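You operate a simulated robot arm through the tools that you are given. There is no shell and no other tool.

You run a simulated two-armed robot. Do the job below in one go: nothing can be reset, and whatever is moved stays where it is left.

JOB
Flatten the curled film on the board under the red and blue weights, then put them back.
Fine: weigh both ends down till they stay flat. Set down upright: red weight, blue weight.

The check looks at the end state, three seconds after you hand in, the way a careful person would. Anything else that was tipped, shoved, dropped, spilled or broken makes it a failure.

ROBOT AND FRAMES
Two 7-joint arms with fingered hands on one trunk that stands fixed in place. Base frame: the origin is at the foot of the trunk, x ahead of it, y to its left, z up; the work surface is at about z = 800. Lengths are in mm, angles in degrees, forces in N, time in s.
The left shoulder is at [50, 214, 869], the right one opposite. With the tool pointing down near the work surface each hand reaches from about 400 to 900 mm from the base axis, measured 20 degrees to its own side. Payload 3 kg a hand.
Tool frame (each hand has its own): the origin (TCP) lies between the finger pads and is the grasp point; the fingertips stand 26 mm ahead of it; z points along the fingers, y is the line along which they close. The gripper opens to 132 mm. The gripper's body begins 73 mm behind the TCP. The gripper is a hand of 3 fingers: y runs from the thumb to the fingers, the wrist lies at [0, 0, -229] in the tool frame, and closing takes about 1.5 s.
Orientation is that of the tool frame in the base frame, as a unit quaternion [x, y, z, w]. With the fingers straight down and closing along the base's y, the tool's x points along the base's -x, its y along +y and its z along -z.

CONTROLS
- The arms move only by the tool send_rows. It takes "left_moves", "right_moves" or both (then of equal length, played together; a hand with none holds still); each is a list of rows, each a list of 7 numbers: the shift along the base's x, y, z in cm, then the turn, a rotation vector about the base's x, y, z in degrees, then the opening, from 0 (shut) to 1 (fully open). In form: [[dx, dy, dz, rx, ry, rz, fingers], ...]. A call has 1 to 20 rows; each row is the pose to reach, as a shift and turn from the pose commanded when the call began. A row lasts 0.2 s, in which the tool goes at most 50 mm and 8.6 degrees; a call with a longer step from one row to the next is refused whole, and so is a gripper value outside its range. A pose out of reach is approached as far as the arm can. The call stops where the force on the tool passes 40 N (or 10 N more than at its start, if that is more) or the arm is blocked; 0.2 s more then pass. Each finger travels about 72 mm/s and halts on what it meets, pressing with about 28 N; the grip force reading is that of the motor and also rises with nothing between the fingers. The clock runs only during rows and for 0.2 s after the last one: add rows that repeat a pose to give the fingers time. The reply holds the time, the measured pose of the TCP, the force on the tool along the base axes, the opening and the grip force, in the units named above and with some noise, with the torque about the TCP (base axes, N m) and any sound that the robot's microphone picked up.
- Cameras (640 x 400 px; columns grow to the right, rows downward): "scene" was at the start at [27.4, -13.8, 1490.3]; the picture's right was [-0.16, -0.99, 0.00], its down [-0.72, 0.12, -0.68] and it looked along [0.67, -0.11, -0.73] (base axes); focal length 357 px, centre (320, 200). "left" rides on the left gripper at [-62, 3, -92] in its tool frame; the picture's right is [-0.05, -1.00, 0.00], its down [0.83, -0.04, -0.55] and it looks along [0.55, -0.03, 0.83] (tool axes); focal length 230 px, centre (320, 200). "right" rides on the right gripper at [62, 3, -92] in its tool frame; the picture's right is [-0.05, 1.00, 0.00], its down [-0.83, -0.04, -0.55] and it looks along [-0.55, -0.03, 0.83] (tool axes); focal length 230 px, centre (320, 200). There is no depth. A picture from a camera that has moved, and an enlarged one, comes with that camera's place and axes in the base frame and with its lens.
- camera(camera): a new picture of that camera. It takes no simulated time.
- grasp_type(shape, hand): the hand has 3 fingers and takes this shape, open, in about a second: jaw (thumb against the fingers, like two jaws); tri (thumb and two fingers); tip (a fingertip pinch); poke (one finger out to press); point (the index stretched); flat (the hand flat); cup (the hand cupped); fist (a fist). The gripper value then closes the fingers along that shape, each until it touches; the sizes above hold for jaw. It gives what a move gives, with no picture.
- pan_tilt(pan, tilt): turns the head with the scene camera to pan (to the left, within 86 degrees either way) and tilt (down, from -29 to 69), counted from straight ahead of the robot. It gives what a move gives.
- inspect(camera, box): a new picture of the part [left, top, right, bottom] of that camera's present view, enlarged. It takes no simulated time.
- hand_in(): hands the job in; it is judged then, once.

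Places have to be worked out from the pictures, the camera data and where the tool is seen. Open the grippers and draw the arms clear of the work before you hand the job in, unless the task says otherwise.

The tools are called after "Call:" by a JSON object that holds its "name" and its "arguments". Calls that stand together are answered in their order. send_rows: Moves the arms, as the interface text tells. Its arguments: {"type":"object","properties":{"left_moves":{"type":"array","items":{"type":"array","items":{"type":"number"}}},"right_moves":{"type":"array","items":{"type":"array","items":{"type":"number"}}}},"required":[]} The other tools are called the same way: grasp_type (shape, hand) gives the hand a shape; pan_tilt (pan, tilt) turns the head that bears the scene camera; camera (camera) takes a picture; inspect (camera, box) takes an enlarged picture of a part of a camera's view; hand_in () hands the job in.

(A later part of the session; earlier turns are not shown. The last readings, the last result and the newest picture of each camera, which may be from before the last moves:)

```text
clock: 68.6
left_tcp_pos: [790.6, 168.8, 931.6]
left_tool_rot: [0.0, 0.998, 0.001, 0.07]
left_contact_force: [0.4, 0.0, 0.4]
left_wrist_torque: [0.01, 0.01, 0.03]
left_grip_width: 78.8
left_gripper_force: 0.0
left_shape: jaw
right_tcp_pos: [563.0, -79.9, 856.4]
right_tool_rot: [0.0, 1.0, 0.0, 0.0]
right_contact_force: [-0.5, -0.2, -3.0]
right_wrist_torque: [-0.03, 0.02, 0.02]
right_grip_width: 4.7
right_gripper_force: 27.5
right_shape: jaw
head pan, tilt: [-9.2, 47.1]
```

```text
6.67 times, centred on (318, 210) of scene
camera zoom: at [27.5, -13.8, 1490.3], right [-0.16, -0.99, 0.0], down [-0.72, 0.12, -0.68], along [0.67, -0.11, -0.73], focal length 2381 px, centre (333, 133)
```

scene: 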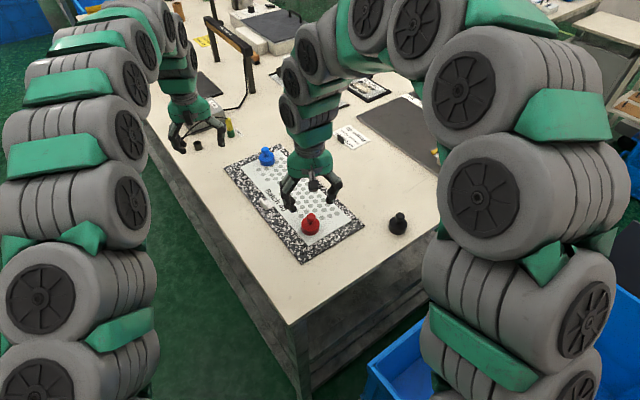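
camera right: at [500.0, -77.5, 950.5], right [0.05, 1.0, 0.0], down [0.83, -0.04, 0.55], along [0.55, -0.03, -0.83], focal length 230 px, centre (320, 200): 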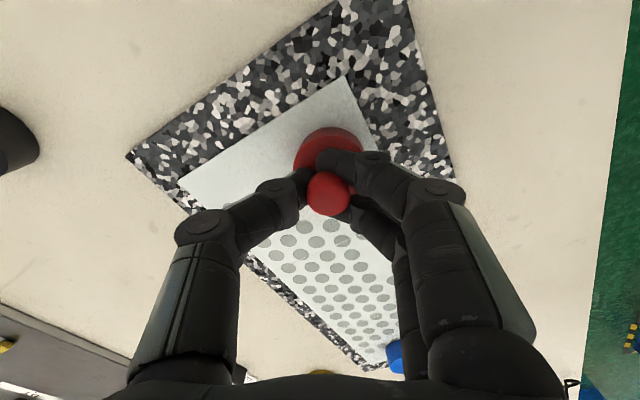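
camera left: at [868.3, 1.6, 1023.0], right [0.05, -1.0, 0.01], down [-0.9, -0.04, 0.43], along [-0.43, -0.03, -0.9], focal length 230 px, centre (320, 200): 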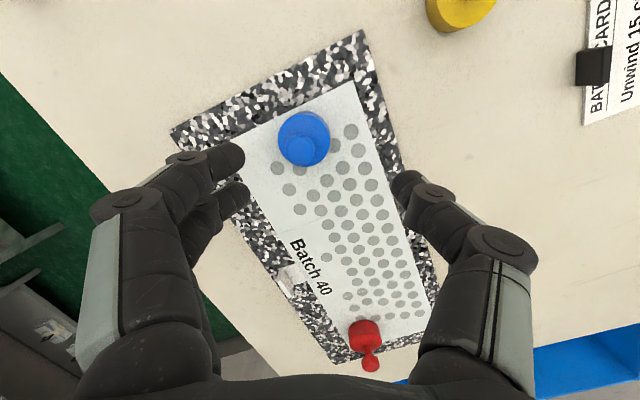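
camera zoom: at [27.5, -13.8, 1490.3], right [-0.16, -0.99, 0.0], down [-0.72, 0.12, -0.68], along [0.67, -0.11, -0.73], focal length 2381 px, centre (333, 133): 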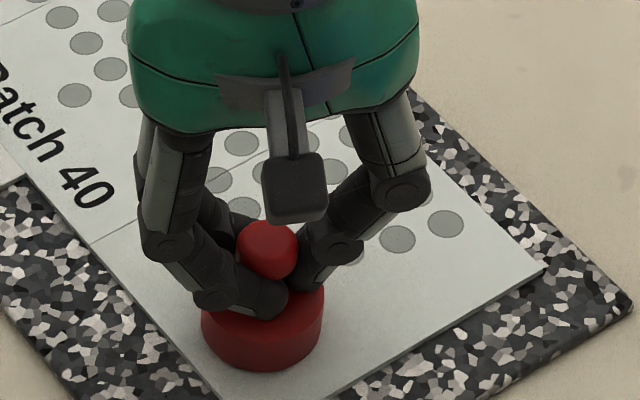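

Gripped at 4.7 mm with red's weight already on the hand. I'll lift it straight up and check the near end of the film.

Call:
{"name": "send_rows", "arguments": {"right_moves": [[0, 0, 0.5, 0, 0, 0, 0.035], [0, 0, 1, 0, 0, 0, 0.035], [0, 0, 2, 0, 0, 0, 0.035], [0, 0, 3.5, 0, 0, 0, 0.035], [0, 0, 5, 0, 0, 0, 0.035], [0, 0, 6, 0, 0, 0, 0.035], [-3, 0, 7, 0, 0, 0, 0.035], [-6.5, 0, 7, 0, 0, 0, 0.035], [-10, -0.4, 7, 0, 0, 0, 0.035], [-12.4, -0.8, 7, 0, 0, 0, 0.035], [-12.4, -0.8, 7, 0, 0, 0, 0.035]]}}

Call:
{"name": "inspect", "arguments": {"camera": "scene", "box": [220, 140, 380, 260]}}

Call:
{"name": "camera", "arguments": {"camera": "right"}}

```text
clock: 71.0
left_tcp_pos: [791.1, 169.2, 931.9]
left_tool_rot: [0.0, 0.998, 0.0, 0.07]
left_contact_force: [0.2, 0.6, 0.5]
left_wrist_torque: [-0.02, 0.0, -0.01]
left_grip_width: 78.8
left_gripper_force: 0.1
left_shape: jaw
right_tcp_pos: [437.6, -86.2, 925.3]
right_tool_rot: [0.001, 1.0, 0.0, 0.0]
right_contact_force: [0.5, 0.9, -2.4]
right_wrist_torque: [-0.01, 0.0, 0.02]
right_grip_width: 4.2
right_gripper_force: 27.8
right_shape: jaw
head pan, tilt: [-9.2, 47.1]
```

```text
3.33 times, centred on (300, 200) of scene
camera zoom: at [27.5, -13.8, 1490.3], right [-0.16, -0.99, 0.0], down [-0.72, 0.12, -0.68], along [0.67, -0.11, -0.73], focal length 1190 px, centre (387, 200)
```

zoom: 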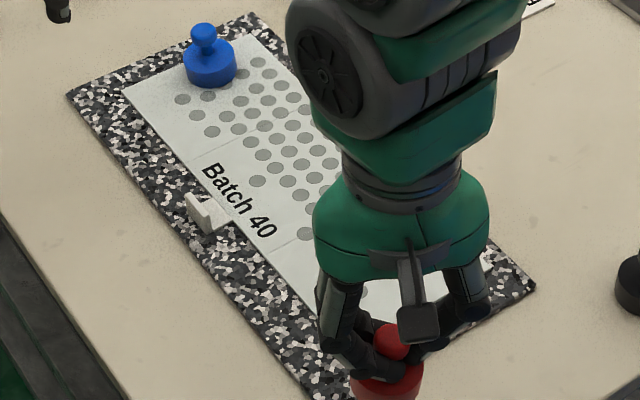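

```text
taken
camera right: at [375.3, -84.2, 1018.8], right [0.05, 1.0, 0.0], down [0.83, -0.04, 0.56], along [0.55, -0.03, -0.83], focal length 230 px, centre (320, 200)
```

right: 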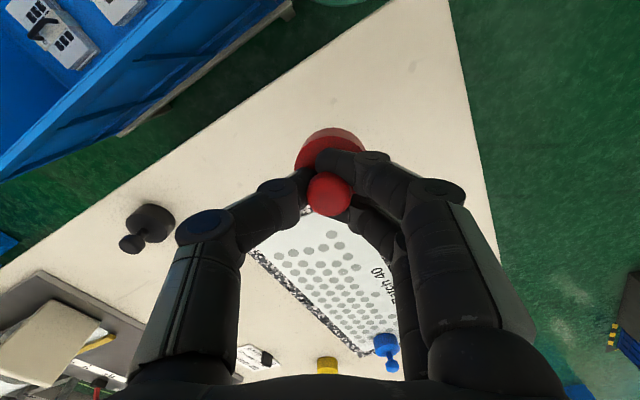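

The near end is partly hidden by the right hand, so I'll check it from the left wrist camera.

Call:
{"name": "camera", "arguments": {"camera": "left"}}

Call:
{"name": "inspect", "arguments": {"camera": "scene", "box": [270, 190, 370, 270]}}

```text
taken
camera left: at [839.3, 171.8, 1032.1], right [0.05, -1.0, 0.01], down [-0.9, -0.04, 0.43], along [-0.43, -0.03, -0.9], focal length 230 px, centre (320, 200)
```

left: 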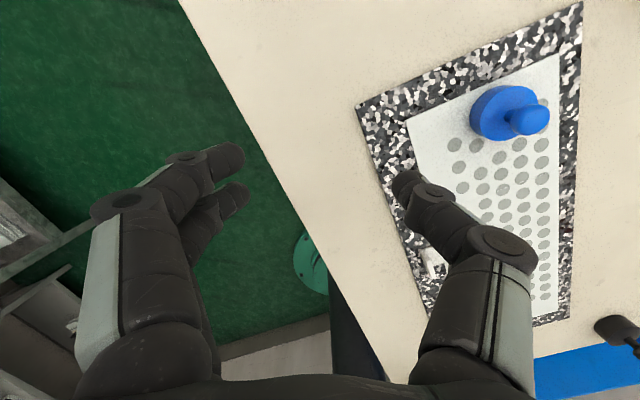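

```text
5.00 times, centred on (320, 230) of scene
camera zoom: at [27.5, -13.8, 1490.3], right [-0.16, -0.99, 0.0], down [-0.72, 0.12, -0.68], along [0.67, -0.11, -0.73], focal length 1786 px, centre (320, 50)
```

zoom: 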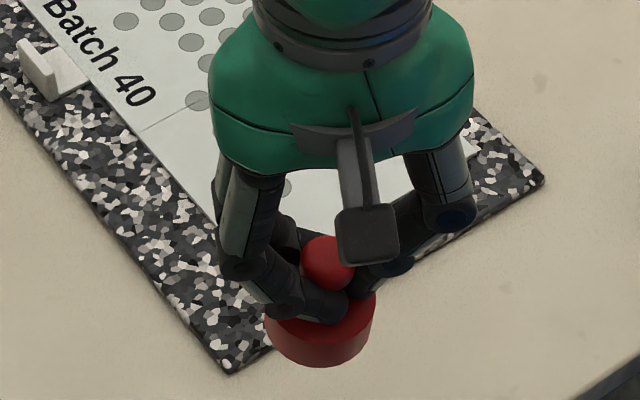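

The near end looks flat without the weight. I'll bring red down at its original place, about (439, -88).

Call:
{"name": "send_rows", "arguments": {"right_moves": [[-0.15, -0.2, -1.5, 0, 0, 0, 0.035], [-0.15, -0.2, -3, 0, 0, 0, 0.035], [-0.15, -0.2, -4.5, 0, 0, 0, 0.035], [-0.15, -0.2, -5.5, 0, 0, 0, 0.035], [-0.15, -0.2, -6.3, 0, 0, 0, 0.035], [-0.15, -0.2, -6.7, 0, 0, 0, 0.035], [-0.15, -0.2, -6.9, 0, 0, 0, 0.035], [-0.15, -0.2, -7.0, 0, 0, 0, 0.035], [-0.15, -0.2, -7.1, 0, 0, 0, 0.035]]}}

```text
clock: 73.0
left_tcp_pos: [791.3, 169.9, 932.3]
left_tool_rot: [-0.001, 0.998, 0.0, 0.069]
left_contact_force: [0.1, 1.0, -0.4]
left_wrist_torque: [0.01, -0.03, -0.02]
left_grip_width: 78.7
left_gripper_force: 0.1
left_shape: jaw
right_tcp_pos: [436.4, -88.6, 856.4]
right_tool_rot: [0.0, 1.0, 0.0, -0.001]
right_contact_force: [0.3, 0.8, -3.0]
right_wrist_torque: [-0.02, 0.02, -0.03]
right_grip_width: 4.3
right_gripper_force: 27.8
right_shape: jaw
head pan, tilt: [-9.2, 47.1]
```

Red is still hanging at z 856. I'll take fine steps down to the table.

Call:
{"name": "send_rows", "arguments": {"right_moves": [[0, 0, -0.1, 0, 0, 0, 0.035], [0, 0, -0.2, 0, 0, 0, 0.035], [0, 0, -0.3, 0, 0, 0, 0.035]]}}

```text
clock: 73.8
left_tcp_pos: [790.5, 170.3, 931.7]
left_tool_rot: [0.0, 0.998, 0.0, 0.069]
left_contact_force: [-0.7, -0.6, -0.1]
left_wrist_torque: [0.0, 0.0, 0.02]
left_grip_width: 78.7
left_gripper_force: 0.2
left_shape: jaw
right_tcp_pos: [435.9, -89.9, 852.5]
right_tool_rot: [0.001, 1.0, 0.001, 0.0]
right_contact_force: [-0.4, -0.2, -2.4]
right_wrist_torque: [-0.03, 0.01, 0.01]
right_grip_width: 3.9
right_gripper_force: 28.3
right_shape: jaw
head pan, tilt: [-9.2, 47.1]
```

No contact yet, so I'll go a little further.

Call:
{"name": "send_rows", "arguments": {"right_moves": [[0, 0, -0.1, 0, 0, 0, 0.035], [0, 0, -0.15, 0, 0, 0, 0.035]]}}

```text
clock: 74.4
left_tcp_pos: [791.0, 169.3, 931.4]
left_tool_rot: [0.0, 0.997, 0.0, 0.071]
left_contact_force: [-0.2, 0.1, 0.4]
left_wrist_torque: [-0.02, 0.0, 0.03]
left_grip_width: 78.7
left_gripper_force: 0.0
left_shape: jaw
right_tcp_pos: [436.8, -89.1, 850.9]
right_tool_rot: [0.001, 1.0, 0.0, 0.0]
right_contact_force: [0.2, 0.1, -2.2]
right_wrist_torque: [0.0, -0.01, 0.01]
right_grip_width: 4.0
right_gripper_force: 28.2
right_shape: jaw
head pan, tilt: [-9.2, 47.1]
```

Call:
{"name": "inspect", "arguments": {"camera": "scene", "box": [290, 230, 370, 290]}}

Call:
{"name": "send_rows", "arguments": {"right_moves": [[0, 0, -0.1, 0, 0, 0, 0.035], [0, 0, -0.15, 0, 0, 0, 0.035]]}}

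```text
6.67 times, centred on (330, 260) of scene
camera zoom: at [27.5, -13.8, 1490.3], right [-0.16, -0.99, 0.0], down [-0.72, 0.12, -0.68], along [0.67, -0.11, -0.73], focal length 2381 px, centre (253, -200)
```

zoom: 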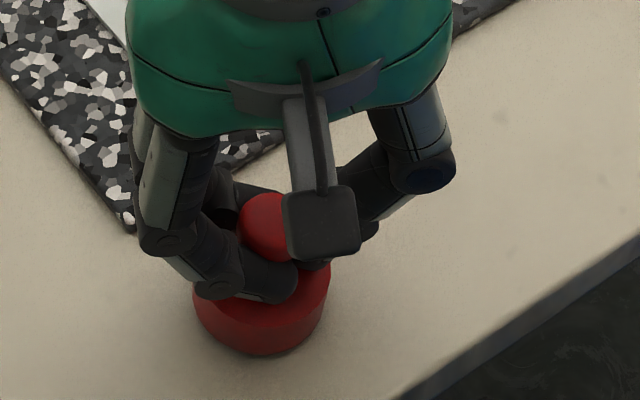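

```text
clock: 75.0
left_tcp_pos: [791.9, 169.2, 931.0]
left_tool_rot: [0.0, 0.998, 0.001, 0.07]
left_contact_force: [0.6, -0.2, -0.3]
left_wrist_torque: [-0.04, 0.02, 0.0]
left_grip_width: 78.7
left_gripper_force: 0.0
left_shape: jaw
right_tcp_pos: [437.8, -87.1, 848.4]
right_tool_rot: [0.001, 1.0, 0.001, 0.0]
right_contact_force: [-0.5, -0.1, -2.2]
right_wrist_torque: [-0.07, -0.01, 0.01]
right_grip_width: 4.1
right_gripper_force: 28.3
right_shape: jaw
head pan, tilt: [-9.2, 47.1]
```

The reading is still about -2.2 N, so red isn't down yet. I'll keep going in 1 mm steps.

Call:
{"name": "send_rows", "arguments": {"right_moves": [[0, 0, -0.1, 0, 0, 0, 0.035], [0, 0, -0.1, 0, 0, 0, 0.035]]}}

```text
clock: 75.6
left_tcp_pos: [791.7, 169.2, 931.2]
left_tool_rot: [0.0, 0.998, 0.0, 0.069]
left_contact_force: [0.4, 0.2, 0.3]
left_wrist_torque: [-0.02, 0.0, 0.01]
left_grip_width: 78.5
left_gripper_force: 0.1
left_shape: jaw
right_tcp_pos: [436.9, -88.6, 846.9]
right_tool_rot: [-0.001, 1.0, 0.0, 0.0]
right_contact_force: [1.0, 0.1, -2.1]
right_wrist_torque: [0.0, -0.03, 0.0]
right_grip_width: 4.0
right_gripper_force: 28.1
right_shape: jaw
head pan, tilt: [-9.2, 47.1]
```

Call:
{"name": "inspect", "arguments": {"camera": "scene", "box": [290, 230, 370, 290]}}

Call:
{"name": "camera", "arguments": {"camera": "right"}}

```text
6.67 times, centred on (330, 260) of scene
camera zoom: at [27.5, -13.8, 1490.3], right [-0.16, -0.99, 0.0], down [-0.72, 0.12, -0.68], along [0.67, -0.11, -0.73], focal length 2381 px, centre (253, -200)
```

zoom: 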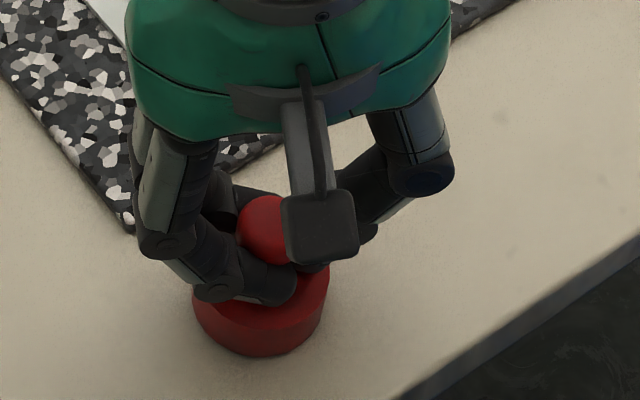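

```text
taken
camera right: at [374.0, -86.5, 941.8], right [0.05, 1.0, 0.0], down [0.83, -0.04, 0.55], along [0.55, -0.03, -0.83], focal length 230 px, centre (320, 200)
```

right: 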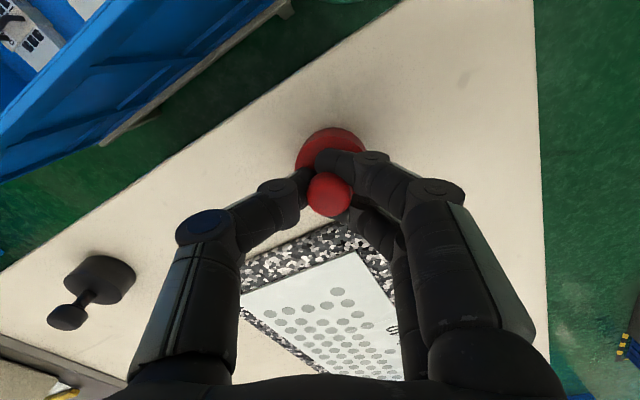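

The right camera shows the film's near end lying flat on the board. Red is almost on the table, so I'll continue with small steps.

Call:
{"name": "send_rows", "arguments": {"right_moves": [[0, 0, -0.1, 0, 0, 0, 0.035], [0, 0, -0.15, 0, 0, 0, 0.035]]}}

```text
clock: 76.2
left_tcp_pos: [789.5, 170.1, 932.4]
left_tool_rot: [0.0, 0.998, -0.001, 0.07]
left_contact_force: [-0.6, 0.5, -0.2]
left_wrist_torque: [0.0, 0.01, 0.01]
left_grip_width: 78.8
left_gripper_force: 0.1
left_shape: jaw
right_tcp_pos: [437.1, -88.8, 846.8]
right_tool_rot: [0.0, 1.0, 0.0, 0.0]
right_contact_force: [1.2, -0.6, 8.5]
right_wrist_torque: [-0.15, 0.04, -0.04]
right_grip_width: 4.4
right_gripper_force: 28.7
right_shape: jaw
head pan, tilt: [-9.2, 47.1]
```

Contact at +8.5 N, so red is on the table. I'll ease off and release the way that worked with blue: open while the hand drifts to -y, then open a bit more in place.

Call:
{"name": "send_rows", "arguments": {"right_moves": [[0, 0, 0.1, 0, 0, 0, 0.035], [0, -0.1, 0.1, 0, 0, 0, 0.06], [0, -0.5, 0.15, 0, 0, 0, 0.12], [0, -0.9, 0.2, 0, 0, 0, 0.18], [0, -1.3, 0.25, 0, 0, 0, 0.24], [0, -1.7, 0.3, 0, 0, 0, 0.3], [0, -1.7, 0.3, 0, 0, 0, 0.3]]}}

Call:
{"name": "camera", "arguments": {"camera": "right"}}

Call:
{"name": "inspect", "arguments": {"camera": "scene", "box": [290, 230, 370, 290]}}

```text
clock: 77.8
left_tcp_pos: [791.2, 169.8, 931.4]
left_tool_rot: [0.0, 0.998, 0.0, 0.07]
left_contact_force: [0.0, 0.5, 0.1]
left_wrist_torque: [0.01, -0.01, 0.0]
left_grip_width: 78.8
left_gripper_force: 0.0
left_shape: jaw
right_tcp_pos: [436.1, -104.9, 849.8]
right_tool_rot: [0.0, 1.0, 0.0, 0.0]
right_contact_force: [-1.7, 0.0, 8.6]
right_wrist_torque: [-0.02, 0.11, 0.0]
right_grip_width: 37.8
right_gripper_force: 0.0
right_shape: jaw
head pan, tilt: [-9.2, 47.1]
```

```text
taken
camera right: at [373.8, -103.2, 943.7], right [0.05, 1.0, 0.0], down [0.83, -0.04, 0.55], along [0.55, -0.03, -0.83], focal length 230 px, centre (320, 200)
```

right: 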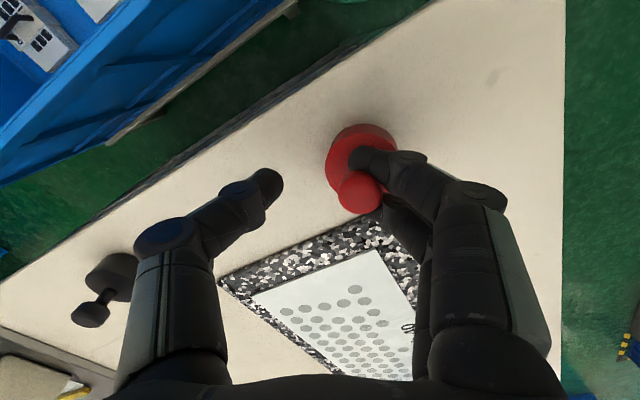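

```text
6.67 times, centred on (330, 260) of scene
camera zoom: at [27.4, -13.8, 1490.3], right [-0.16, -0.99, 0.0], down [-0.72, 0.12, -0.68], along [0.67, -0.11, -0.73], focal length 2381 px, centre (253, -200)
```

zoom: 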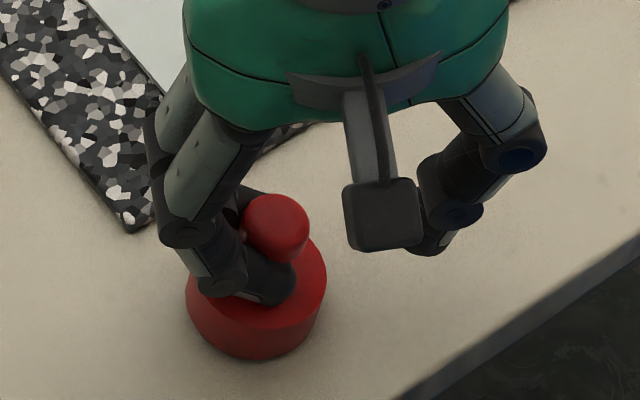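

Red stayed put and the thumb is clear, with 8.6 N still pressing. I'll raise 2 mm and open a bit, watching whether the fingers slip off.

Call:
{"name": "send_rows", "arguments": {"right_moves": [[0, 0, 0.1, 0, 0, 0, 0.3], [0, 0, 0.2, 0, 0, 0, 0.32], [0, 0, 0.25, 0, 0, 0, 0.36], [0, 0, 0.3, 0, 0, 0, 0.38], [0, 0, 0.3, 0, 0, 0, 0.38]]}}

Call:
{"name": "camera", "arguments": {"camera": "right"}}

Call:
{"name": "inspect", "arguments": {"camera": "scene", "box": [290, 230, 370, 290]}}

```text
clock: 79.0
left_tcp_pos: [791.0, 169.3, 931.8]
left_tool_rot: [0.0, 0.998, 0.0, 0.069]
left_contact_force: [-0.8, 0.0, 0.3]
left_wrist_torque: [0.0, 0.02, -0.02]
left_grip_width: 78.6
left_gripper_force: 0.0
left_shape: jaw
right_tcp_pos: [437.0, -105.8, 854.2]
right_tool_rot: [-0.001, 1.0, 0.0, 0.0]
right_contact_force: [-0.7, -0.7, 0.8]
right_wrist_torque: [-0.1, 0.01, 0.02]
right_grip_width: 47.9
right_gripper_force: 0.1
right_shape: jaw
head pan, tilt: [-9.2, 47.1]
```

```text
taken
camera right: at [374.1, -103.5, 946.8], right [0.05, 1.0, 0.0], down [0.83, -0.04, 0.55], along [0.55, -0.03, -0.83], focal length 230 px, centre (320, 200)
```

right: 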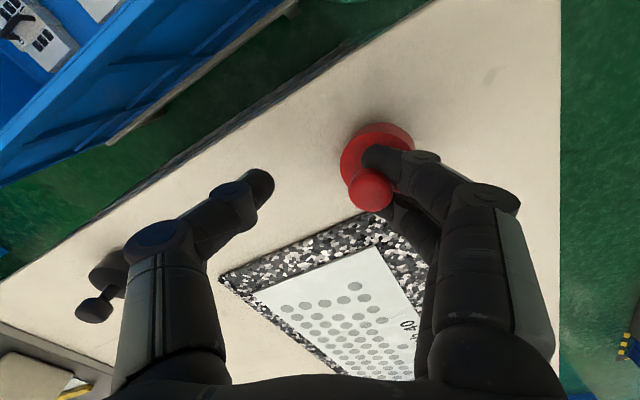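

```text
6.67 times, centred on (330, 260) of scene
camera zoom: at [27.4, -13.8, 1490.3], right [-0.16, -0.99, 0.0], down [-0.72, 0.12, -0.68], along [0.67, -0.11, -0.73], focal length 2381 px, centre (253, -200)
```

zoom: 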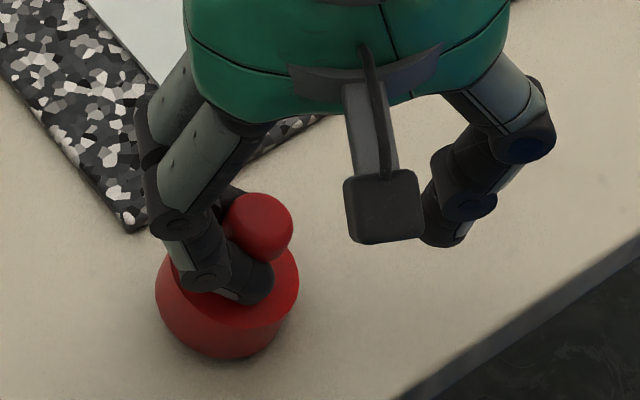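

Red followed the fingers again, so it's wedged as before. I'll use the method that freed it: open to 0.76 while shifting the hand to -y so red returns to its spot, then switch to "tri".

Call:
{"name": "send_rows", "arguments": {"right_moves": [[0, 0, -0.1, 0, 0, 0, 0.38], [0, -0.4, -0.1, 0, 0, 0, 0.42], [0, -0.9, -0.05, 0, 0, 0, 0.47], [0, -1.4, 0, 0, 0, 0, 0.52], [0, -1.9, 0.1, 0, 0, 0, 0.57], [0, -2.4, 0.2, 0, 0, 0, 0.62], [0, -2.9, 0.3, 0, 0, 0, 0.67], [0, -3.4, 0.4, 0, 0, 0, 0.72], [0, -3.8, 0.5, 0, 0, 0, 0.76], [0, -3.8, 0.5, 0, 0, 0, 0.76]]}}

Call:
{"name": "camera", "arguments": {"camera": "right"}}

Call:
{"name": "inspect", "arguments": {"camera": "scene", "box": [290, 230, 370, 290]}}

```text
clock: 81.2
left_tcp_pos: [790.8, 169.8, 931.5]
left_tool_rot: [0.0, 0.998, 0.001, 0.07]
left_contact_force: [-1.0, -0.7, -0.5]
left_wrist_torque: [0.03, 0.01, -0.01]
left_grip_width: 78.7
left_gripper_force: 0.2
left_shape: jaw
right_tcp_pos: [435.8, -145.1, 859.2]
right_tool_rot: [0.0, 1.0, 0.0, 0.001]
right_contact_force: [-0.4, 0.8, -3.2]
right_wrist_torque: [-0.18, 0.0, 0.01]
right_grip_width: 99.7
right_gripper_force: 0.1
right_shape: jaw
head pan, tilt: [-9.2, 47.1]
```

```text
taken
camera right: at [373.5, -141.2, 951.2], right [0.05, 1.0, 0.0], down [0.83, -0.04, 0.55], along [0.55, -0.03, -0.83], focal length 230 px, centre (320, 200)
```

right: 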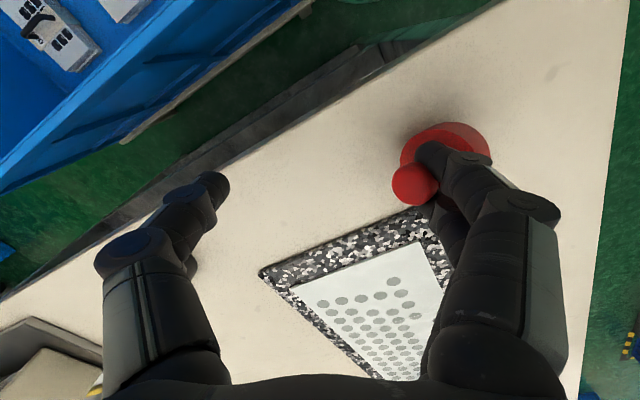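

```text
6.67 times, centred on (330, 260) of scene
camera zoom: at [27.5, -13.8, 1490.3], right [-0.16, -0.99, 0.0], down [-0.72, 0.12, -0.68], along [0.67, -0.11, -0.73], focal length 2381 px, centre (253, -200)
```

zoom: 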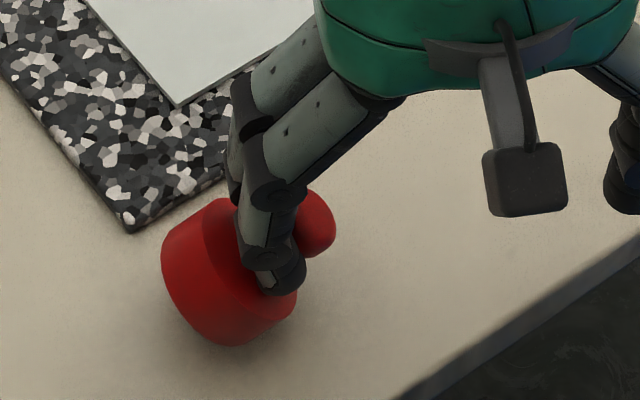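

Now red is carried by the fingers and leans a lot, so releasing here could tip it over. I'll reverse the motion to bring it upright again.

Call:
{"name": "send_rows", "arguments": {"right_moves": [[0, 0, 0.3, 0, 0, 0, 0.76], [0, 0.5, 0.4, 0, 0, 0, 0.7], [0, 1.0, 0.4, 0, 0, 0, 0.64], [0, 1.5, 0.4, 0, 0, 0, 0.58], [0, 2.0, 0.3, 0, 0, 0, 0.52], [0, 2.5, 0.2, 0, 0, 0, 0.46], [0, 3.0, 0.1, 0, 0, 0, 0.4], [0, 3.4, 0, 0, 0, 0, 0.35], [0, 3.8, 0, 0, 0, 0, 0.3], [0, 3.8, 0, 0, 0, 0, 0.3]]}}

Call:
{"name": "camera", "arguments": {"camera": "right"}}

Call:
{"name": "inspect", "arguments": {"camera": "scene", "box": [290, 230, 370, 290]}}

```text
clock: 83.4
left_tcp_pos: [791.0, 168.8, 932.0]
left_tool_rot: [0.0, 0.998, 0.0, 0.07]
left_contact_force: [0.4, -1.0, -0.6]
left_wrist_torque: [0.01, 0.01, -0.03]
left_grip_width: 78.7
left_gripper_force: 0.2
left_shape: jaw
right_tcp_pos: [435.9, -104.7, 857.8]
right_tool_rot: [0.0, 1.0, 0.0, 0.0]
right_contact_force: [0.3, -0.2, -2.4]
right_wrist_torque: [-0.09, -0.01, 0.0]
right_grip_width: 39.7
right_gripper_force: 0.0
right_shape: jaw
head pan, tilt: [-9.2, 47.1]
```

```text
taken
camera right: at [373.5, -103.1, 951.6], right [0.05, 1.0, 0.0], down [0.83, -0.04, 0.55], along [0.55, -0.03, -0.83], focal length 230 px, centre (320, 200)
```

right: 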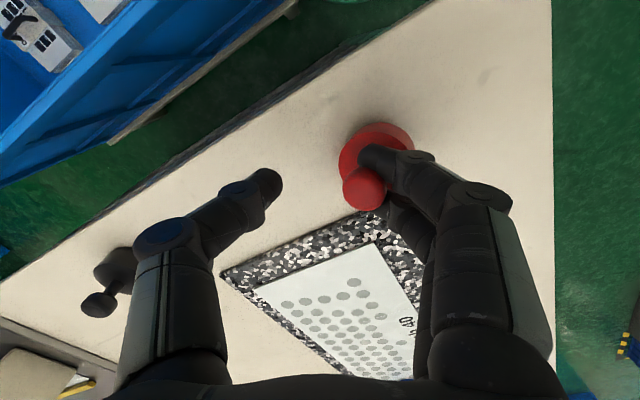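

```text
6.67 times, centred on (330, 260) of scene
camera zoom: at [27.5, -13.8, 1490.3], right [-0.16, -0.99, 0.0], down [-0.72, 0.12, -0.68], along [0.67, -0.11, -0.73], focal length 2381 px, centre (253, -200)
```

zoom: 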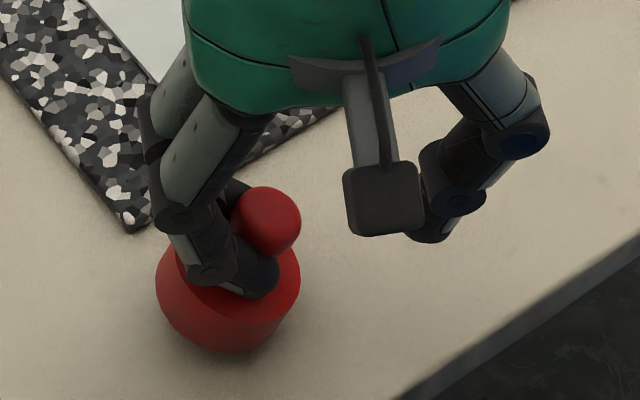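

Red is close to upright again, with a slight lean, and hangs just above the table. I'll press it flat on the table and then pitch the hand about 8°. Blue slid out at that angle, so this should break the pinch on the stem.

Call:
{"name": "send_rows", "arguments": {"right_moves": [[0, 0, -0.3, 0, 0, 0, 0.3], [0, 0, -0.5, 0, 0, 0, 0.3], [0, 0, -0.65, 0, 0, 0, 0.3], [0, 0, -0.75, 0, 0, 0, 0.3]]}}

Call:
{"name": "inspect", "arguments": {"camera": "scene", "box": [290, 230, 370, 290]}}

```text
clock: 84.4
left_tcp_pos: [791.2, 169.5, 931.3]
left_tool_rot: [-0.001, 0.998, 0.0, 0.069]
left_contact_force: [-0.1, 0.0, 0.3]
left_wrist_torque: [0.01, 0.02, 0.01]
left_grip_width: 78.8
left_gripper_force: 0.1
left_shape: jaw
right_tcp_pos: [437.4, -104.1, 850.2]
right_tool_rot: [0.001, 1.0, 0.0, 0.001]
right_contact_force: [-1.1, 6.4, 28.3]
right_wrist_torque: [0.77, 0.12, 0.04]
right_grip_width: 42.3
right_gripper_force: 0.1
right_shape: jaw
head pan, tilt: [-9.2, 47.1]
```

```text
6.67 times, centred on (330, 260) of scene
camera zoom: at [27.2, -13.7, 1490.3], right [-0.16, -0.99, 0.0], down [-0.72, 0.12, -0.68], along [0.67, -0.11, -0.73], focal length 2381 px, centre (253, -200)
```

zoom: 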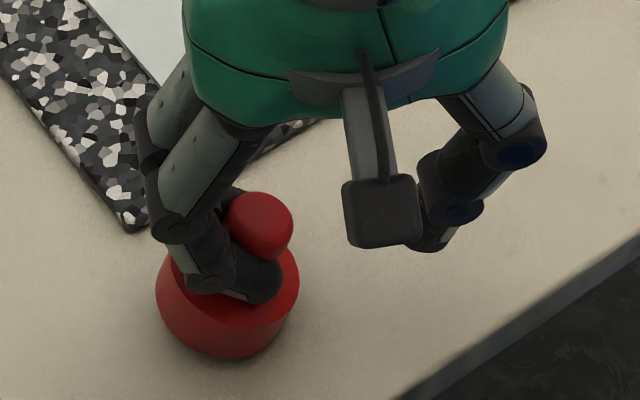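

Red is pressed nearly flat with 28 N. I'll ease up 1 mm and rock the hand in pitch while opening slightly.

Call:
{"name": "send_rows", "arguments": {"right_moves": [[0, 0, 0.1, 0, 0, 0, 0.3], [-0.1, 0, 0.12, 0, -4, 0, 0.31], [-0.25, 0, 0.14, 0, -8, 0, 0.32], [-0.1, 0, 0.14, 0, -4, 0, 0.34], [0, 0, 0.14, 0, 0, 0, 0.36], [0.1, 0, 0.16, 0, 4, 0, 0.38], [0, 0, 0.16, 0, 0, 0, 0.4]]}}

Call:
{"name": "inspect", "arguments": {"camera": "scene", "box": [290, 230, 370, 290]}}

Call:
{"name": "camera", "arguments": {"camera": "right"}}

```text
clock: 86.0
left_tcp_pos: [789.6, 167.5, 932.2]
left_tool_rot: [-0.001, 0.998, 0.0, 0.07]
left_contact_force: [-0.6, -0.1, -0.1]
left_wrist_torque: [0.03, 0.0, 0.0]
left_grip_width: 78.8
left_gripper_force: 0.1
left_shape: jaw
right_tcp_pos: [435.7, -106.0, 852.6]
right_tool_rot: [0.0, 1.0, 0.0, -0.001]
right_contact_force: [0.4, -0.6, 11.8]
right_wrist_torque: [0.18, 0.02, 0.03]
right_grip_width: 50.5
right_gripper_force: 0.0
right_shape: jaw
head pan, tilt: [-9.2, 47.1]
```

```text
6.67 times, centred on (330, 260) of scene
camera zoom: at [27.3, -13.8, 1490.3], right [-0.16, -0.99, 0.0], down [-0.72, 0.12, -0.68], along [0.67, -0.11, -0.73], focal length 2381 px, centre (253, -200)
```

zoom: 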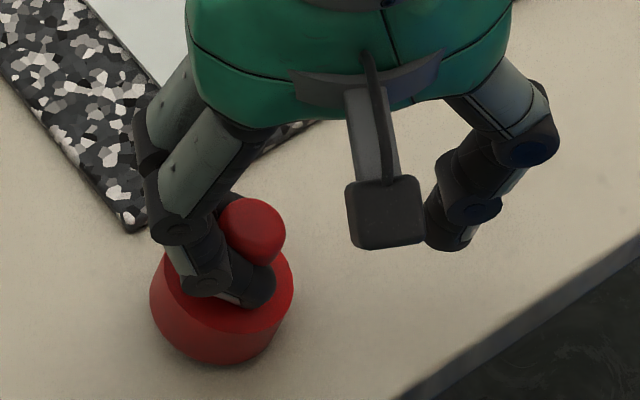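

```text
taken
camera right: at [373.3, -103.8, 945.3], right [0.05, 1.0, 0.0], down [0.83, -0.04, 0.55], along [0.55, -0.03, -0.83], focal length 230 px, centre (320, 200)
```

right: 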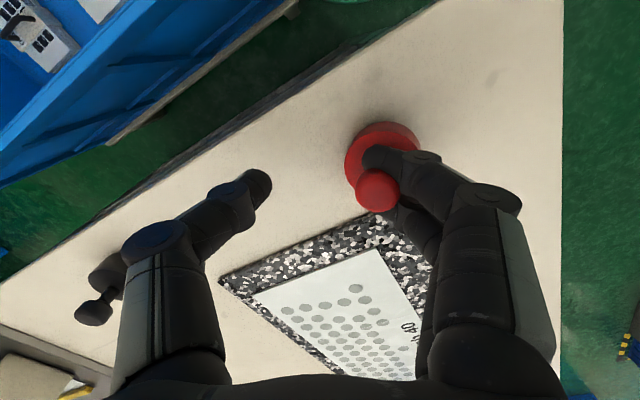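

The fingertips seem jammed in the slot between red's knob and body. I'll roll the hand about 12° around the stem, which sets red flat and makes the fingers more horizontal, so they can be drawn out sideways.

Call:
{"name": "send_rows", "arguments": {"right_moves": [[0, 0.1, 0.2, -4, 0, 0, 0.38], [0, 0.2, 0.35, -8, 0, 0, 0.38], [0, 0.3, 0.5, -12, 0, 0, 0.38], [0, 0.3, 0.5, -12, 0, 0, 0.38]]}}

Call:
{"name": "inspect", "arguments": {"camera": "scene", "box": [290, 230, 370, 290]}}

Call:
{"name": "camera", "arguments": {"camera": "right"}}

```text
clock: 87.0
left_tcp_pos: [790.9, 169.5, 931.7]
left_tool_rot: [0.0, 0.998, 0.0, 0.07]
left_contact_force: [0.5, 0.5, 0.4]
left_wrist_torque: [-0.02, 0.01, 0.0]
left_grip_width: 78.7
left_gripper_force: 0.0
left_shape: jaw
right_tcp_pos: [437.2, -103.1, 856.9]
right_tool_rot: [0.0, 0.995, -0.104, 0.001]
right_contact_force: [0.8, 7.2, 15.7]
right_wrist_torque: [0.58, -0.04, -0.05]
right_grip_width: 51.6
right_gripper_force: 0.1
right_shape: jaw
head pan, tilt: [-9.2, 47.1]
```

```text
6.67 times, centred on (330, 260) of scene
camera zoom: at [27.3, -13.7, 1490.3], right [-0.16, -0.99, 0.0], down [-0.72, 0.12, -0.68], along [0.67, -0.11, -0.73], focal length 2381 px, centre (253, -200)
```

zoom: 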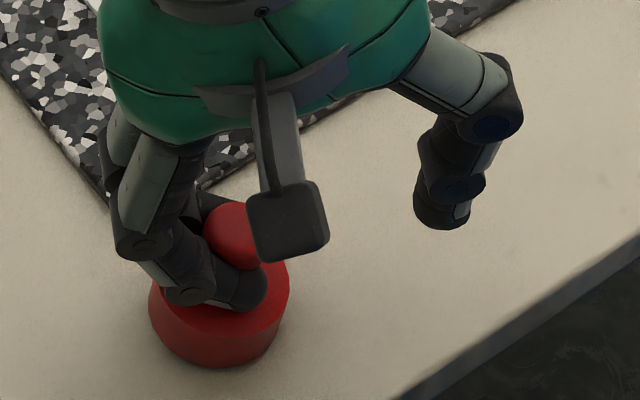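

```text
taken
camera right: at [373.2, -80.6, 947.9], right [0.05, 0.98, -0.21], down [0.83, 0.07, 0.55], along [0.56, -0.2, -0.81], focal length 230 px, centre (320, 200)
```

right: 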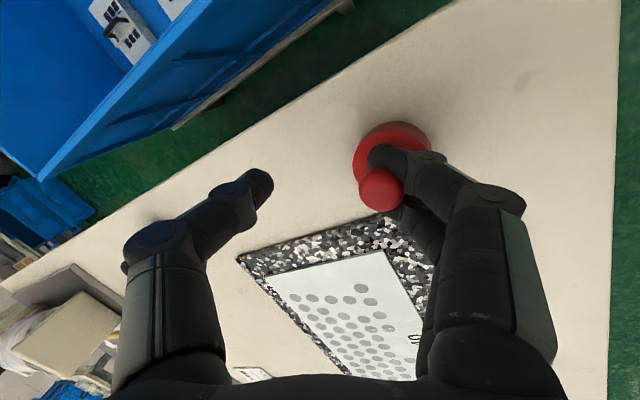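

Red is flat on the table now. I'll draw the hand out to +y with a slight rise, in small steps.

Call:
{"name": "send_rows", "arguments": {"right_moves": [[0, 0.1, 0.1, 0, 0, 0, 0.38], [0, 0.3, 0.15, 0, 0, 0, 0.38], [0, 0.5, 0.2, 0, 0, 0, 0.38], [0, 0.8, 0.25, 0, 0, 0, 0.38]]}}

Call:
{"name": "inspect", "arguments": {"camera": "scene", "box": [290, 230, 370, 290]}}

Call:
{"name": "camera", "arguments": {"camera": "right"}}

```text
clock: 88.0
left_tcp_pos: [790.9, 169.4, 931.8]
left_tool_rot: [0.0, 0.998, 0.0, 0.07]
left_contact_force: [0.0, 0.1, -1.1]
left_wrist_torque: [0.03, 0.0, 0.0]
left_grip_width: 78.4
left_gripper_force: 0.0
left_shape: jaw
right_tcp_pos: [436.8, -95.4, 859.8]
right_tool_rot: [0.0, 0.995, -0.104, 0.001]
right_contact_force: [0.1, -0.7, -2.7]
right_wrist_torque: [-0.1, 0.02, 0.01]
right_grip_width: 50.7
right_gripper_force: 0.0
right_shape: jaw
head pan, tilt: [-9.2, 47.1]
```

```text
6.67 times, centred on (330, 260) of scene
camera zoom: at [27.5, -13.8, 1490.3], right [-0.16, -0.99, 0.0], down [-0.72, 0.12, -0.68], along [0.67, -0.11, -0.73], focal length 2381 px, centre (253, -200)
```

zoom: 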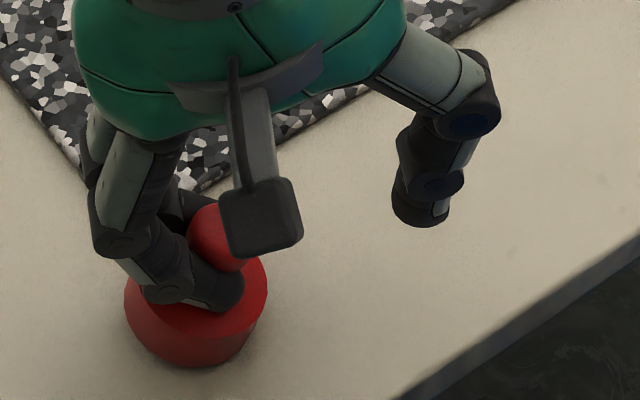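

```text
taken
camera right: at [373.5, -73.6, 951.0], right [0.05, 0.98, -0.21], down [0.83, 0.07, 0.55], along [0.55, -0.2, -0.81], focal length 230 px, centre (320, 200)
```

right: 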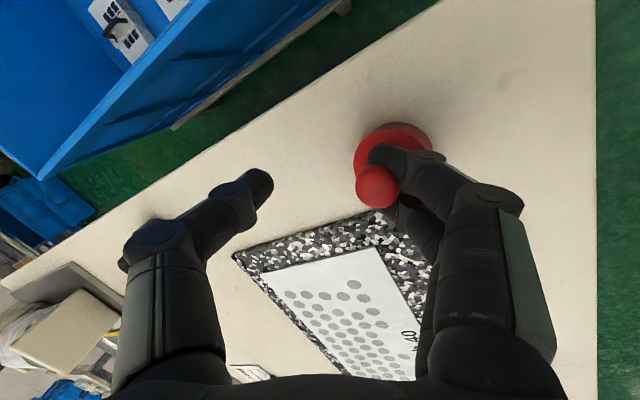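

Red is rigidly held by the two fingers and simply follows. The release that worked before was fully opening in "tri" while red was lightly pressed down. I'll repeat that here, first moving red back toward its spot and unrolling the hand while pressing.

Call:
{"name": "send_rows", "arguments": {"right_moves": [[0, -0.8, 0.1, 0, 0, 0, 0.38], [0, -1.6, 0.1, 0, 0, 0, 0.38], [0, -2.2, 0, 0, 0, 0, 0.38], [0, -2.3, -0.25, 4, 0, 0, 0.39], [0, -2.4, -0.45, 8, 0, 0, 0.4], [0, -2.5, -0.68, 12, 0, 0, 0.4], [0, -2.5, -0.68, 12, 0, 0, 0.4]]}}

Call:
{"name": "inspect", "arguments": {"camera": "scene", "box": [290, 230, 370, 290]}}

```text
clock: 89.6
left_tcp_pos: [791.3, 169.5, 932.2]
left_tool_rot: [0.0, 0.998, -0.001, 0.069]
left_contact_force: [-0.2, -0.3, -0.2]
left_wrist_torque: [-0.04, 0.0, 0.01]
left_grip_width: 78.6
left_gripper_force: 0.2
left_shape: jaw
right_tcp_pos: [436.3, -119.7, 852.8]
right_tool_rot: [0.0, 1.0, 0.0, -0.001]
right_contact_force: [1.5, -0.8, 6.7]
right_wrist_torque: [0.08, -0.06, -0.06]
right_grip_width: 50.8
right_gripper_force: 0.1
right_shape: jaw
head pan, tilt: [-9.2, 47.1]
```

```text
6.67 times, centred on (330, 260) of scene
camera zoom: at [27.4, -13.8, 1490.3], right [-0.16, -0.99, 0.0], down [-0.72, 0.12, -0.68], along [0.67, -0.11, -0.73], focal length 2381 px, centre (253, -200)
```

zoom: 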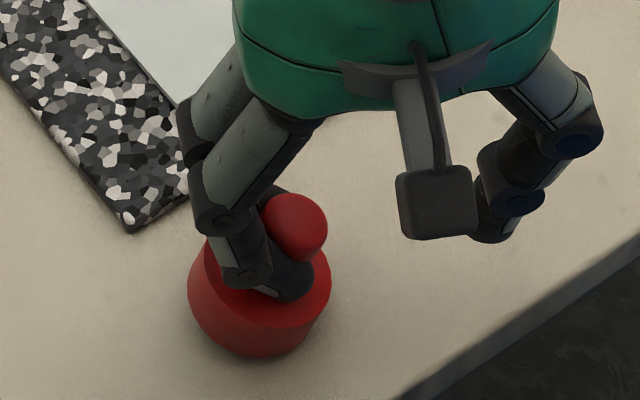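

Red leans again with 6.7 N of contact. I'll press down a bit more so it turns flat within the grip.

Call:
{"name": "send_rows", "arguments": {"right_moves": [[0, 0, -0.1, 0, 0, 0, 0.4], [0, 0, -0.2, 0, 0, 0, 0.4], [0, 0, -0.3, 0, 0, 0, 0.4]]}}

Call:
{"name": "inspect", "arguments": {"camera": "scene", "box": [290, 230, 370, 290]}}

```text
clock: 90.4
left_tcp_pos: [791.3, 170.3, 932.1]
left_tool_rot: [0.0, 0.998, 0.0, 0.069]
left_contact_force: [-0.7, -0.5, -0.2]
left_wrist_torque: [0.03, 0.01, 0.0]
left_grip_width: 78.7
left_gripper_force: 0.0
left_shape: jaw
right_tcp_pos: [437.0, -119.7, 851.0]
right_tool_rot: [0.0, 1.0, 0.001, 0.001]
right_contact_force: [-2.1, 7.4, 36.2]
right_wrist_torque: [1.07, 0.16, 0.01]
right_grip_width: 53.8
right_gripper_force: 0.0
right_shape: jaw
head pan, tilt: [-9.2, 47.1]
```

```text
6.67 times, centred on (330, 260) of scene
camera zoom: at [27.1, -13.6, 1490.3], right [-0.16, -0.99, 0.0], down [-0.72, 0.12, -0.68], along [0.67, -0.11, -0.73], focal length 2381 px, centre (253, -200)
```

zoom: 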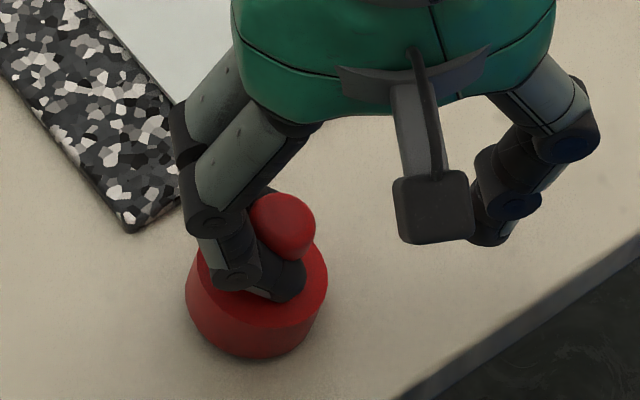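

Red is almost flat under 36 N, so table friction is at its best. I'll open a little with the hand held in place to see whether the fingers now slide off.

Call:
{"name": "send_rows", "arguments": {"right_moves": [[0, 0, 0.05, 0, 0, 0, 0.43], [0, 0, 0.1, 0, 0, 0, 0.46], [0, 0, 0.15, 0, 0, 0, 0.5], [0, 0, 0.15, 0, 0, 0, 0.5]]}}

Call:
{"name": "inspect", "arguments": {"camera": "scene", "box": [290, 230, 370, 290]}}

Call:
{"name": "inspect", "arguments": {"camera": "right", "box": [320, 80, 480, 220]}}

```text
clock: 91.4
left_tcp_pos: [790.3, 170.2, 931.9]
left_tool_rot: [0.0, 0.998, 0.0, 0.07]
left_contact_force: [0.3, 0.0, -0.6]
left_wrist_torque: [-0.01, 0.0, 0.05]
left_grip_width: 78.6
left_gripper_force: 0.1
left_shape: jaw
right_tcp_pos: [436.2, -119.3, 850.2]
right_tool_rot: [-0.001, 1.0, -0.001, 0.0]
right_contact_force: [2.6, -2.3, 13.4]
right_wrist_torque: [0.17, -0.12, -0.08]
right_grip_width: 60.3
right_gripper_force: 0.0
right_shape: jaw
head pan, tilt: [-9.2, 47.1]
```

```text
6.67 times, centred on (330, 260) of scene
camera zoom: at [27.4, -13.8, 1490.3], right [-0.16, -0.99, 0.0], down [-0.72, 0.12, -0.68], along [0.67, -0.11, -0.73], focal length 2381 px, centre (253, -200)
```

zoom: 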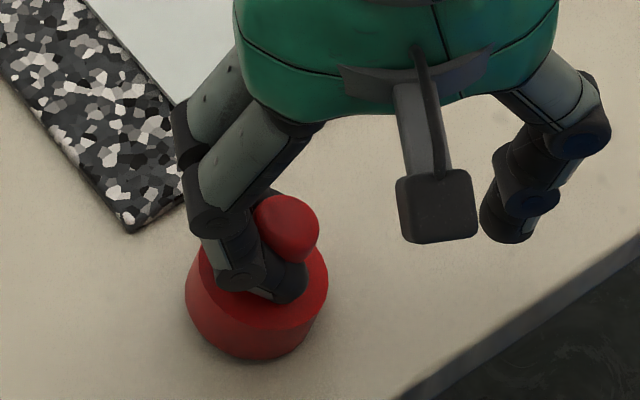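

```text
2.86 times, centred on (400, 150) of right
camera zoom: at [373.5, -117.9, 944.2], right [0.05, 1.0, 0.0], down [0.83, -0.04, 0.55], along [0.55, -0.03, -0.83], focal length 657 px, centre (91, 343)
```

zoom: 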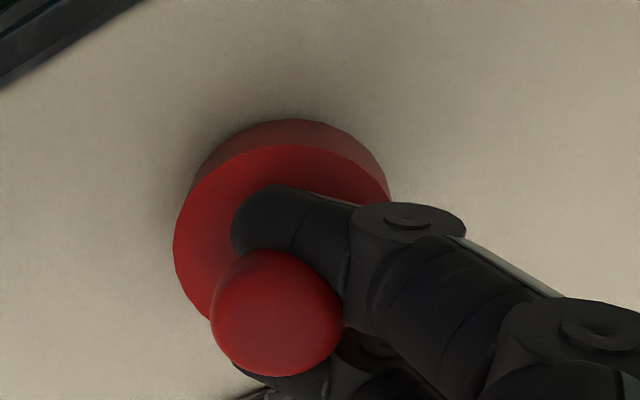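

The opening lags its command (60 vs 66 mm), so the table is now holding red while the fingers pull. I'll press a bit harder and command a wider opening.

Call:
{"name": "send_rows", "arguments": {"right_moves": [[0, 0, -0.1, 0, 0, 0, 0.5], [0, 0, -0.15, 0, 0, 0, 0.55], [0, 0, -0.15, 0, 0, 0, 0.6], [0, 0, -0.15, 0, 0, 0, 0.6]]}}

Call:
{"name": "inspect", "arguments": {"camera": "scene", "box": [290, 230, 370, 290]}}

Call:
{"name": "inspect", "arguments": {"camera": "right", "box": [320, 80, 480, 220]}}

```text
clock: 92.4
left_tcp_pos: [792.0, 168.8, 931.8]
left_tool_rot: [0.001, 0.998, 0.0, 0.069]
left_contact_force: [0.2, -1.1, 0.5]
left_wrist_torque: [0.02, -0.02, -0.02]
left_grip_width: 78.5
left_gripper_force: 0.1
left_shape: jaw
right_tcp_pos: [438.1, -118.8, 849.6]
right_tool_rot: [0.0, 1.0, 0.0, 0.0]
right_contact_force: [-0.1, -2.5, 25.8]
right_wrist_torque: [0.36, 0.07, -0.03]
right_grip_width: 67.7
right_gripper_force: 0.0
right_shape: jaw
head pan, tilt: [-9.2, 47.1]
```

```text
6.67 times, centred on (330, 260) of scene
camera zoom: at [27.2, -13.8, 1490.3], right [-0.16, -0.99, 0.0], down [-0.72, 0.12, -0.68], along [0.67, -0.11, -0.73], focal length 2381 px, centre (253, -200)
```

zoom: 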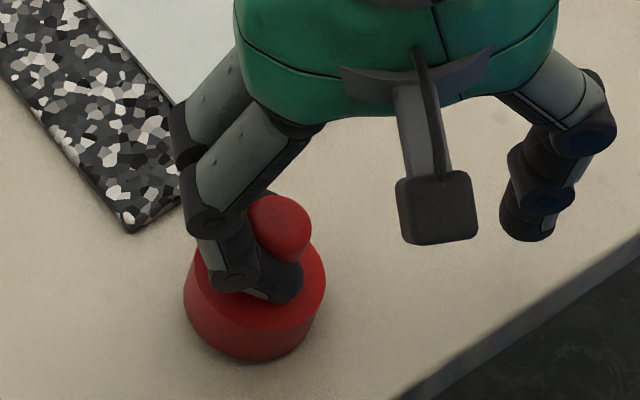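

```text
2.86 times, centred on (400, 150) of right
camera zoom: at [373.9, -118.0, 942.9], right [0.05, 1.0, 0.0], down [0.83, -0.04, 0.56], along [0.55, -0.03, -0.83], focal length 657 px, centre (91, 343)
```

zoom: 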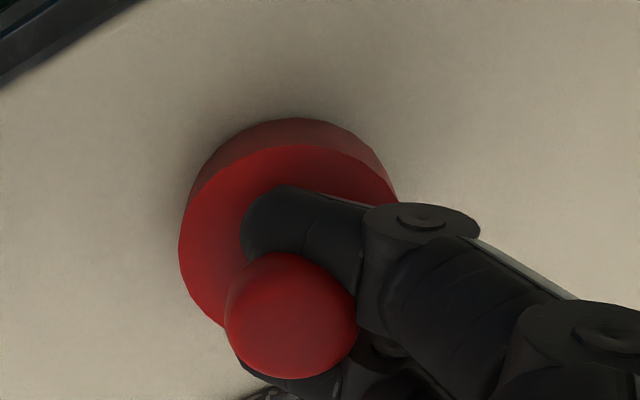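

Red stays put and flat while the fingers are held back. I'll increase the commanded opening further.

Call:
{"name": "send_rows", "arguments": {"right_moves": [[0, 0, 0, 0, 0, 0, 0.65], [0, 0, 0, 0, 0, 0, 0.7], [0, 0, 0, 0, 0, 0, 0.75], [0, 0, 0, 0, 0, 0, 0.75]]}}

Call:
{"name": "inspect", "arguments": {"camera": "scene", "box": [290, 230, 370, 290]}}

Call:
{"name": "inspect", "arguments": {"camera": "right", "box": [320, 80, 480, 220]}}

```text
clock: 93.4
left_tcp_pos: [790.8, 169.8, 932.3]
left_tool_rot: [0.0, 0.998, 0.0, 0.07]
left_contact_force: [-0.1, -0.3, -0.7]
left_wrist_torque: [-0.02, 0.05, 0.0]
left_grip_width: 78.7
left_gripper_force: 0.0
left_shape: jaw
right_tcp_pos: [436.3, -120.7, 849.6]
right_tool_rot: [0.0, 1.0, 0.0, 0.0]
right_contact_force: [-0.3, -5.0, 25.1]
right_wrist_torque: [0.21, 0.03, -0.01]
right_grip_width: 79.4
right_gripper_force: 0.1
right_shape: jaw
head pan, tilt: [-9.2, 47.1]
```

```text
6.67 times, centred on (330, 260) of scene
camera zoom: at [27.2, -13.9, 1490.3], right [-0.16, -0.99, 0.0], down [-0.72, 0.12, -0.68], along [0.67, -0.11, -0.73], focal length 2381 px, centre (253, -200)
```

zoom: 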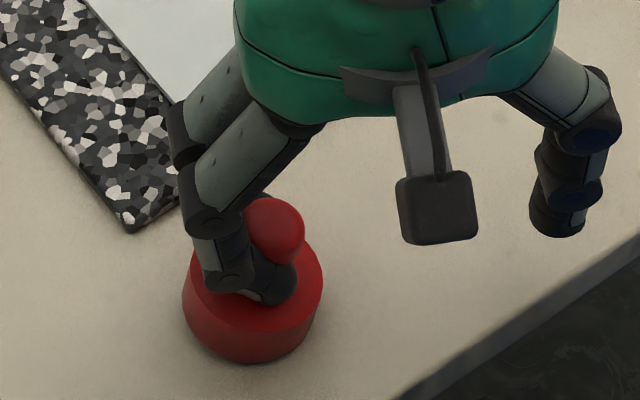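

```text
2.86 times, centred on (400, 150) of right
camera zoom: at [373.9, -118.0, 942.9], right [0.05, 1.0, 0.0], down [0.83, -0.04, 0.56], along [0.55, -0.03, -0.83], focal length 657 px, centre (91, 343)
```

zoom: 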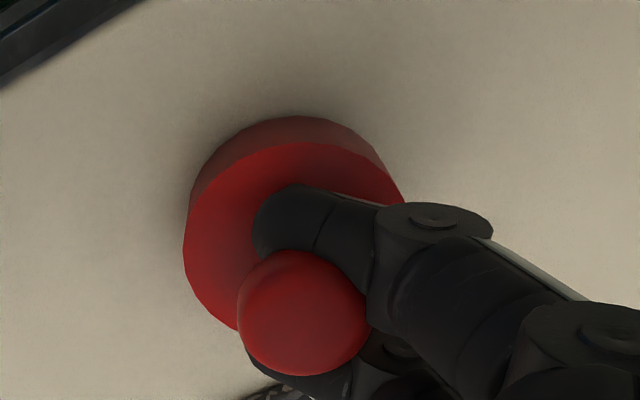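

Still holding and flat, with the side pull now 5 N. I'll keep increasing to full opening.

Call:
{"name": "send_rows", "arguments": {"right_moves": [[0, 0, 0, 0, 0, 0, 0.8], [0, 0, 0, 0, 0, 0, 0.85], [0, 0, 0, 0, 0, 0, 0.9], [0, 0, 0, 0, 0, 0, 0.9]]}}

Call:
{"name": "inspect", "arguments": {"camera": "scene", "box": [290, 230, 370, 290]}}

Call:
{"name": "inspect", "arguments": {"camera": "right", "box": [320, 80, 480, 220]}}

```text
clock: 94.3
left_tcp_pos: [789.8, 168.7, 932.6]
left_tool_rot: [0.0, 0.998, -0.001, 0.07]
left_contact_force: [-0.7, 0.6, 0.7]
left_wrist_torque: [0.02, -0.01, 0.01]
left_grip_width: 78.8
left_gripper_force: 0.1
left_shape: jaw
right_tcp_pos: [437.2, -121.2, 850.4]
right_tool_rot: [0.0, 1.0, -0.001, 0.0]
right_contact_force: [-3.7, -7.8, 38.6]
right_wrist_torque: [0.43, 0.24, 0.17]
right_grip_width: 91.2
right_gripper_force: 0.0
right_shape: jaw
head pan, tilt: [-9.2, 47.1]
stopped in row 4 (right hand): the force on the tool passed its limit at 41 N (the readings are from after the stop); the commanded pose is now the measured one
```

```text
6.67 times, centred on (330, 260) of scene
camera zoom: at [27.1, -13.9, 1490.3], right [-0.16, -0.99, 0.0], down [-0.72, 0.12, -0.68], along [0.67, -0.11, -0.73], focal length 2381 px, centre (253, -200)
```

zoom: 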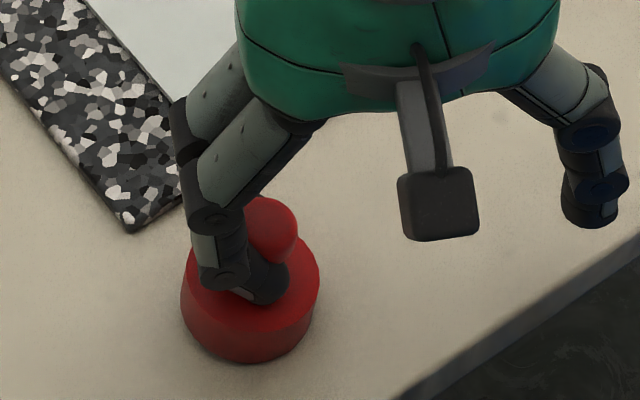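

```text
2.86 times, centred on (400, 150) of right
camera zoom: at [374.4, -118.5, 943.8], right [0.05, 1.0, 0.0], down [0.83, -0.04, 0.56], along [0.56, -0.03, -0.83], focal length 657 px, centre (91, 343)
```

zoom: 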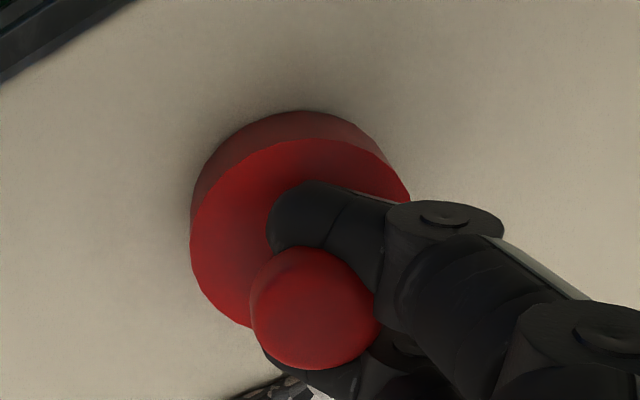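

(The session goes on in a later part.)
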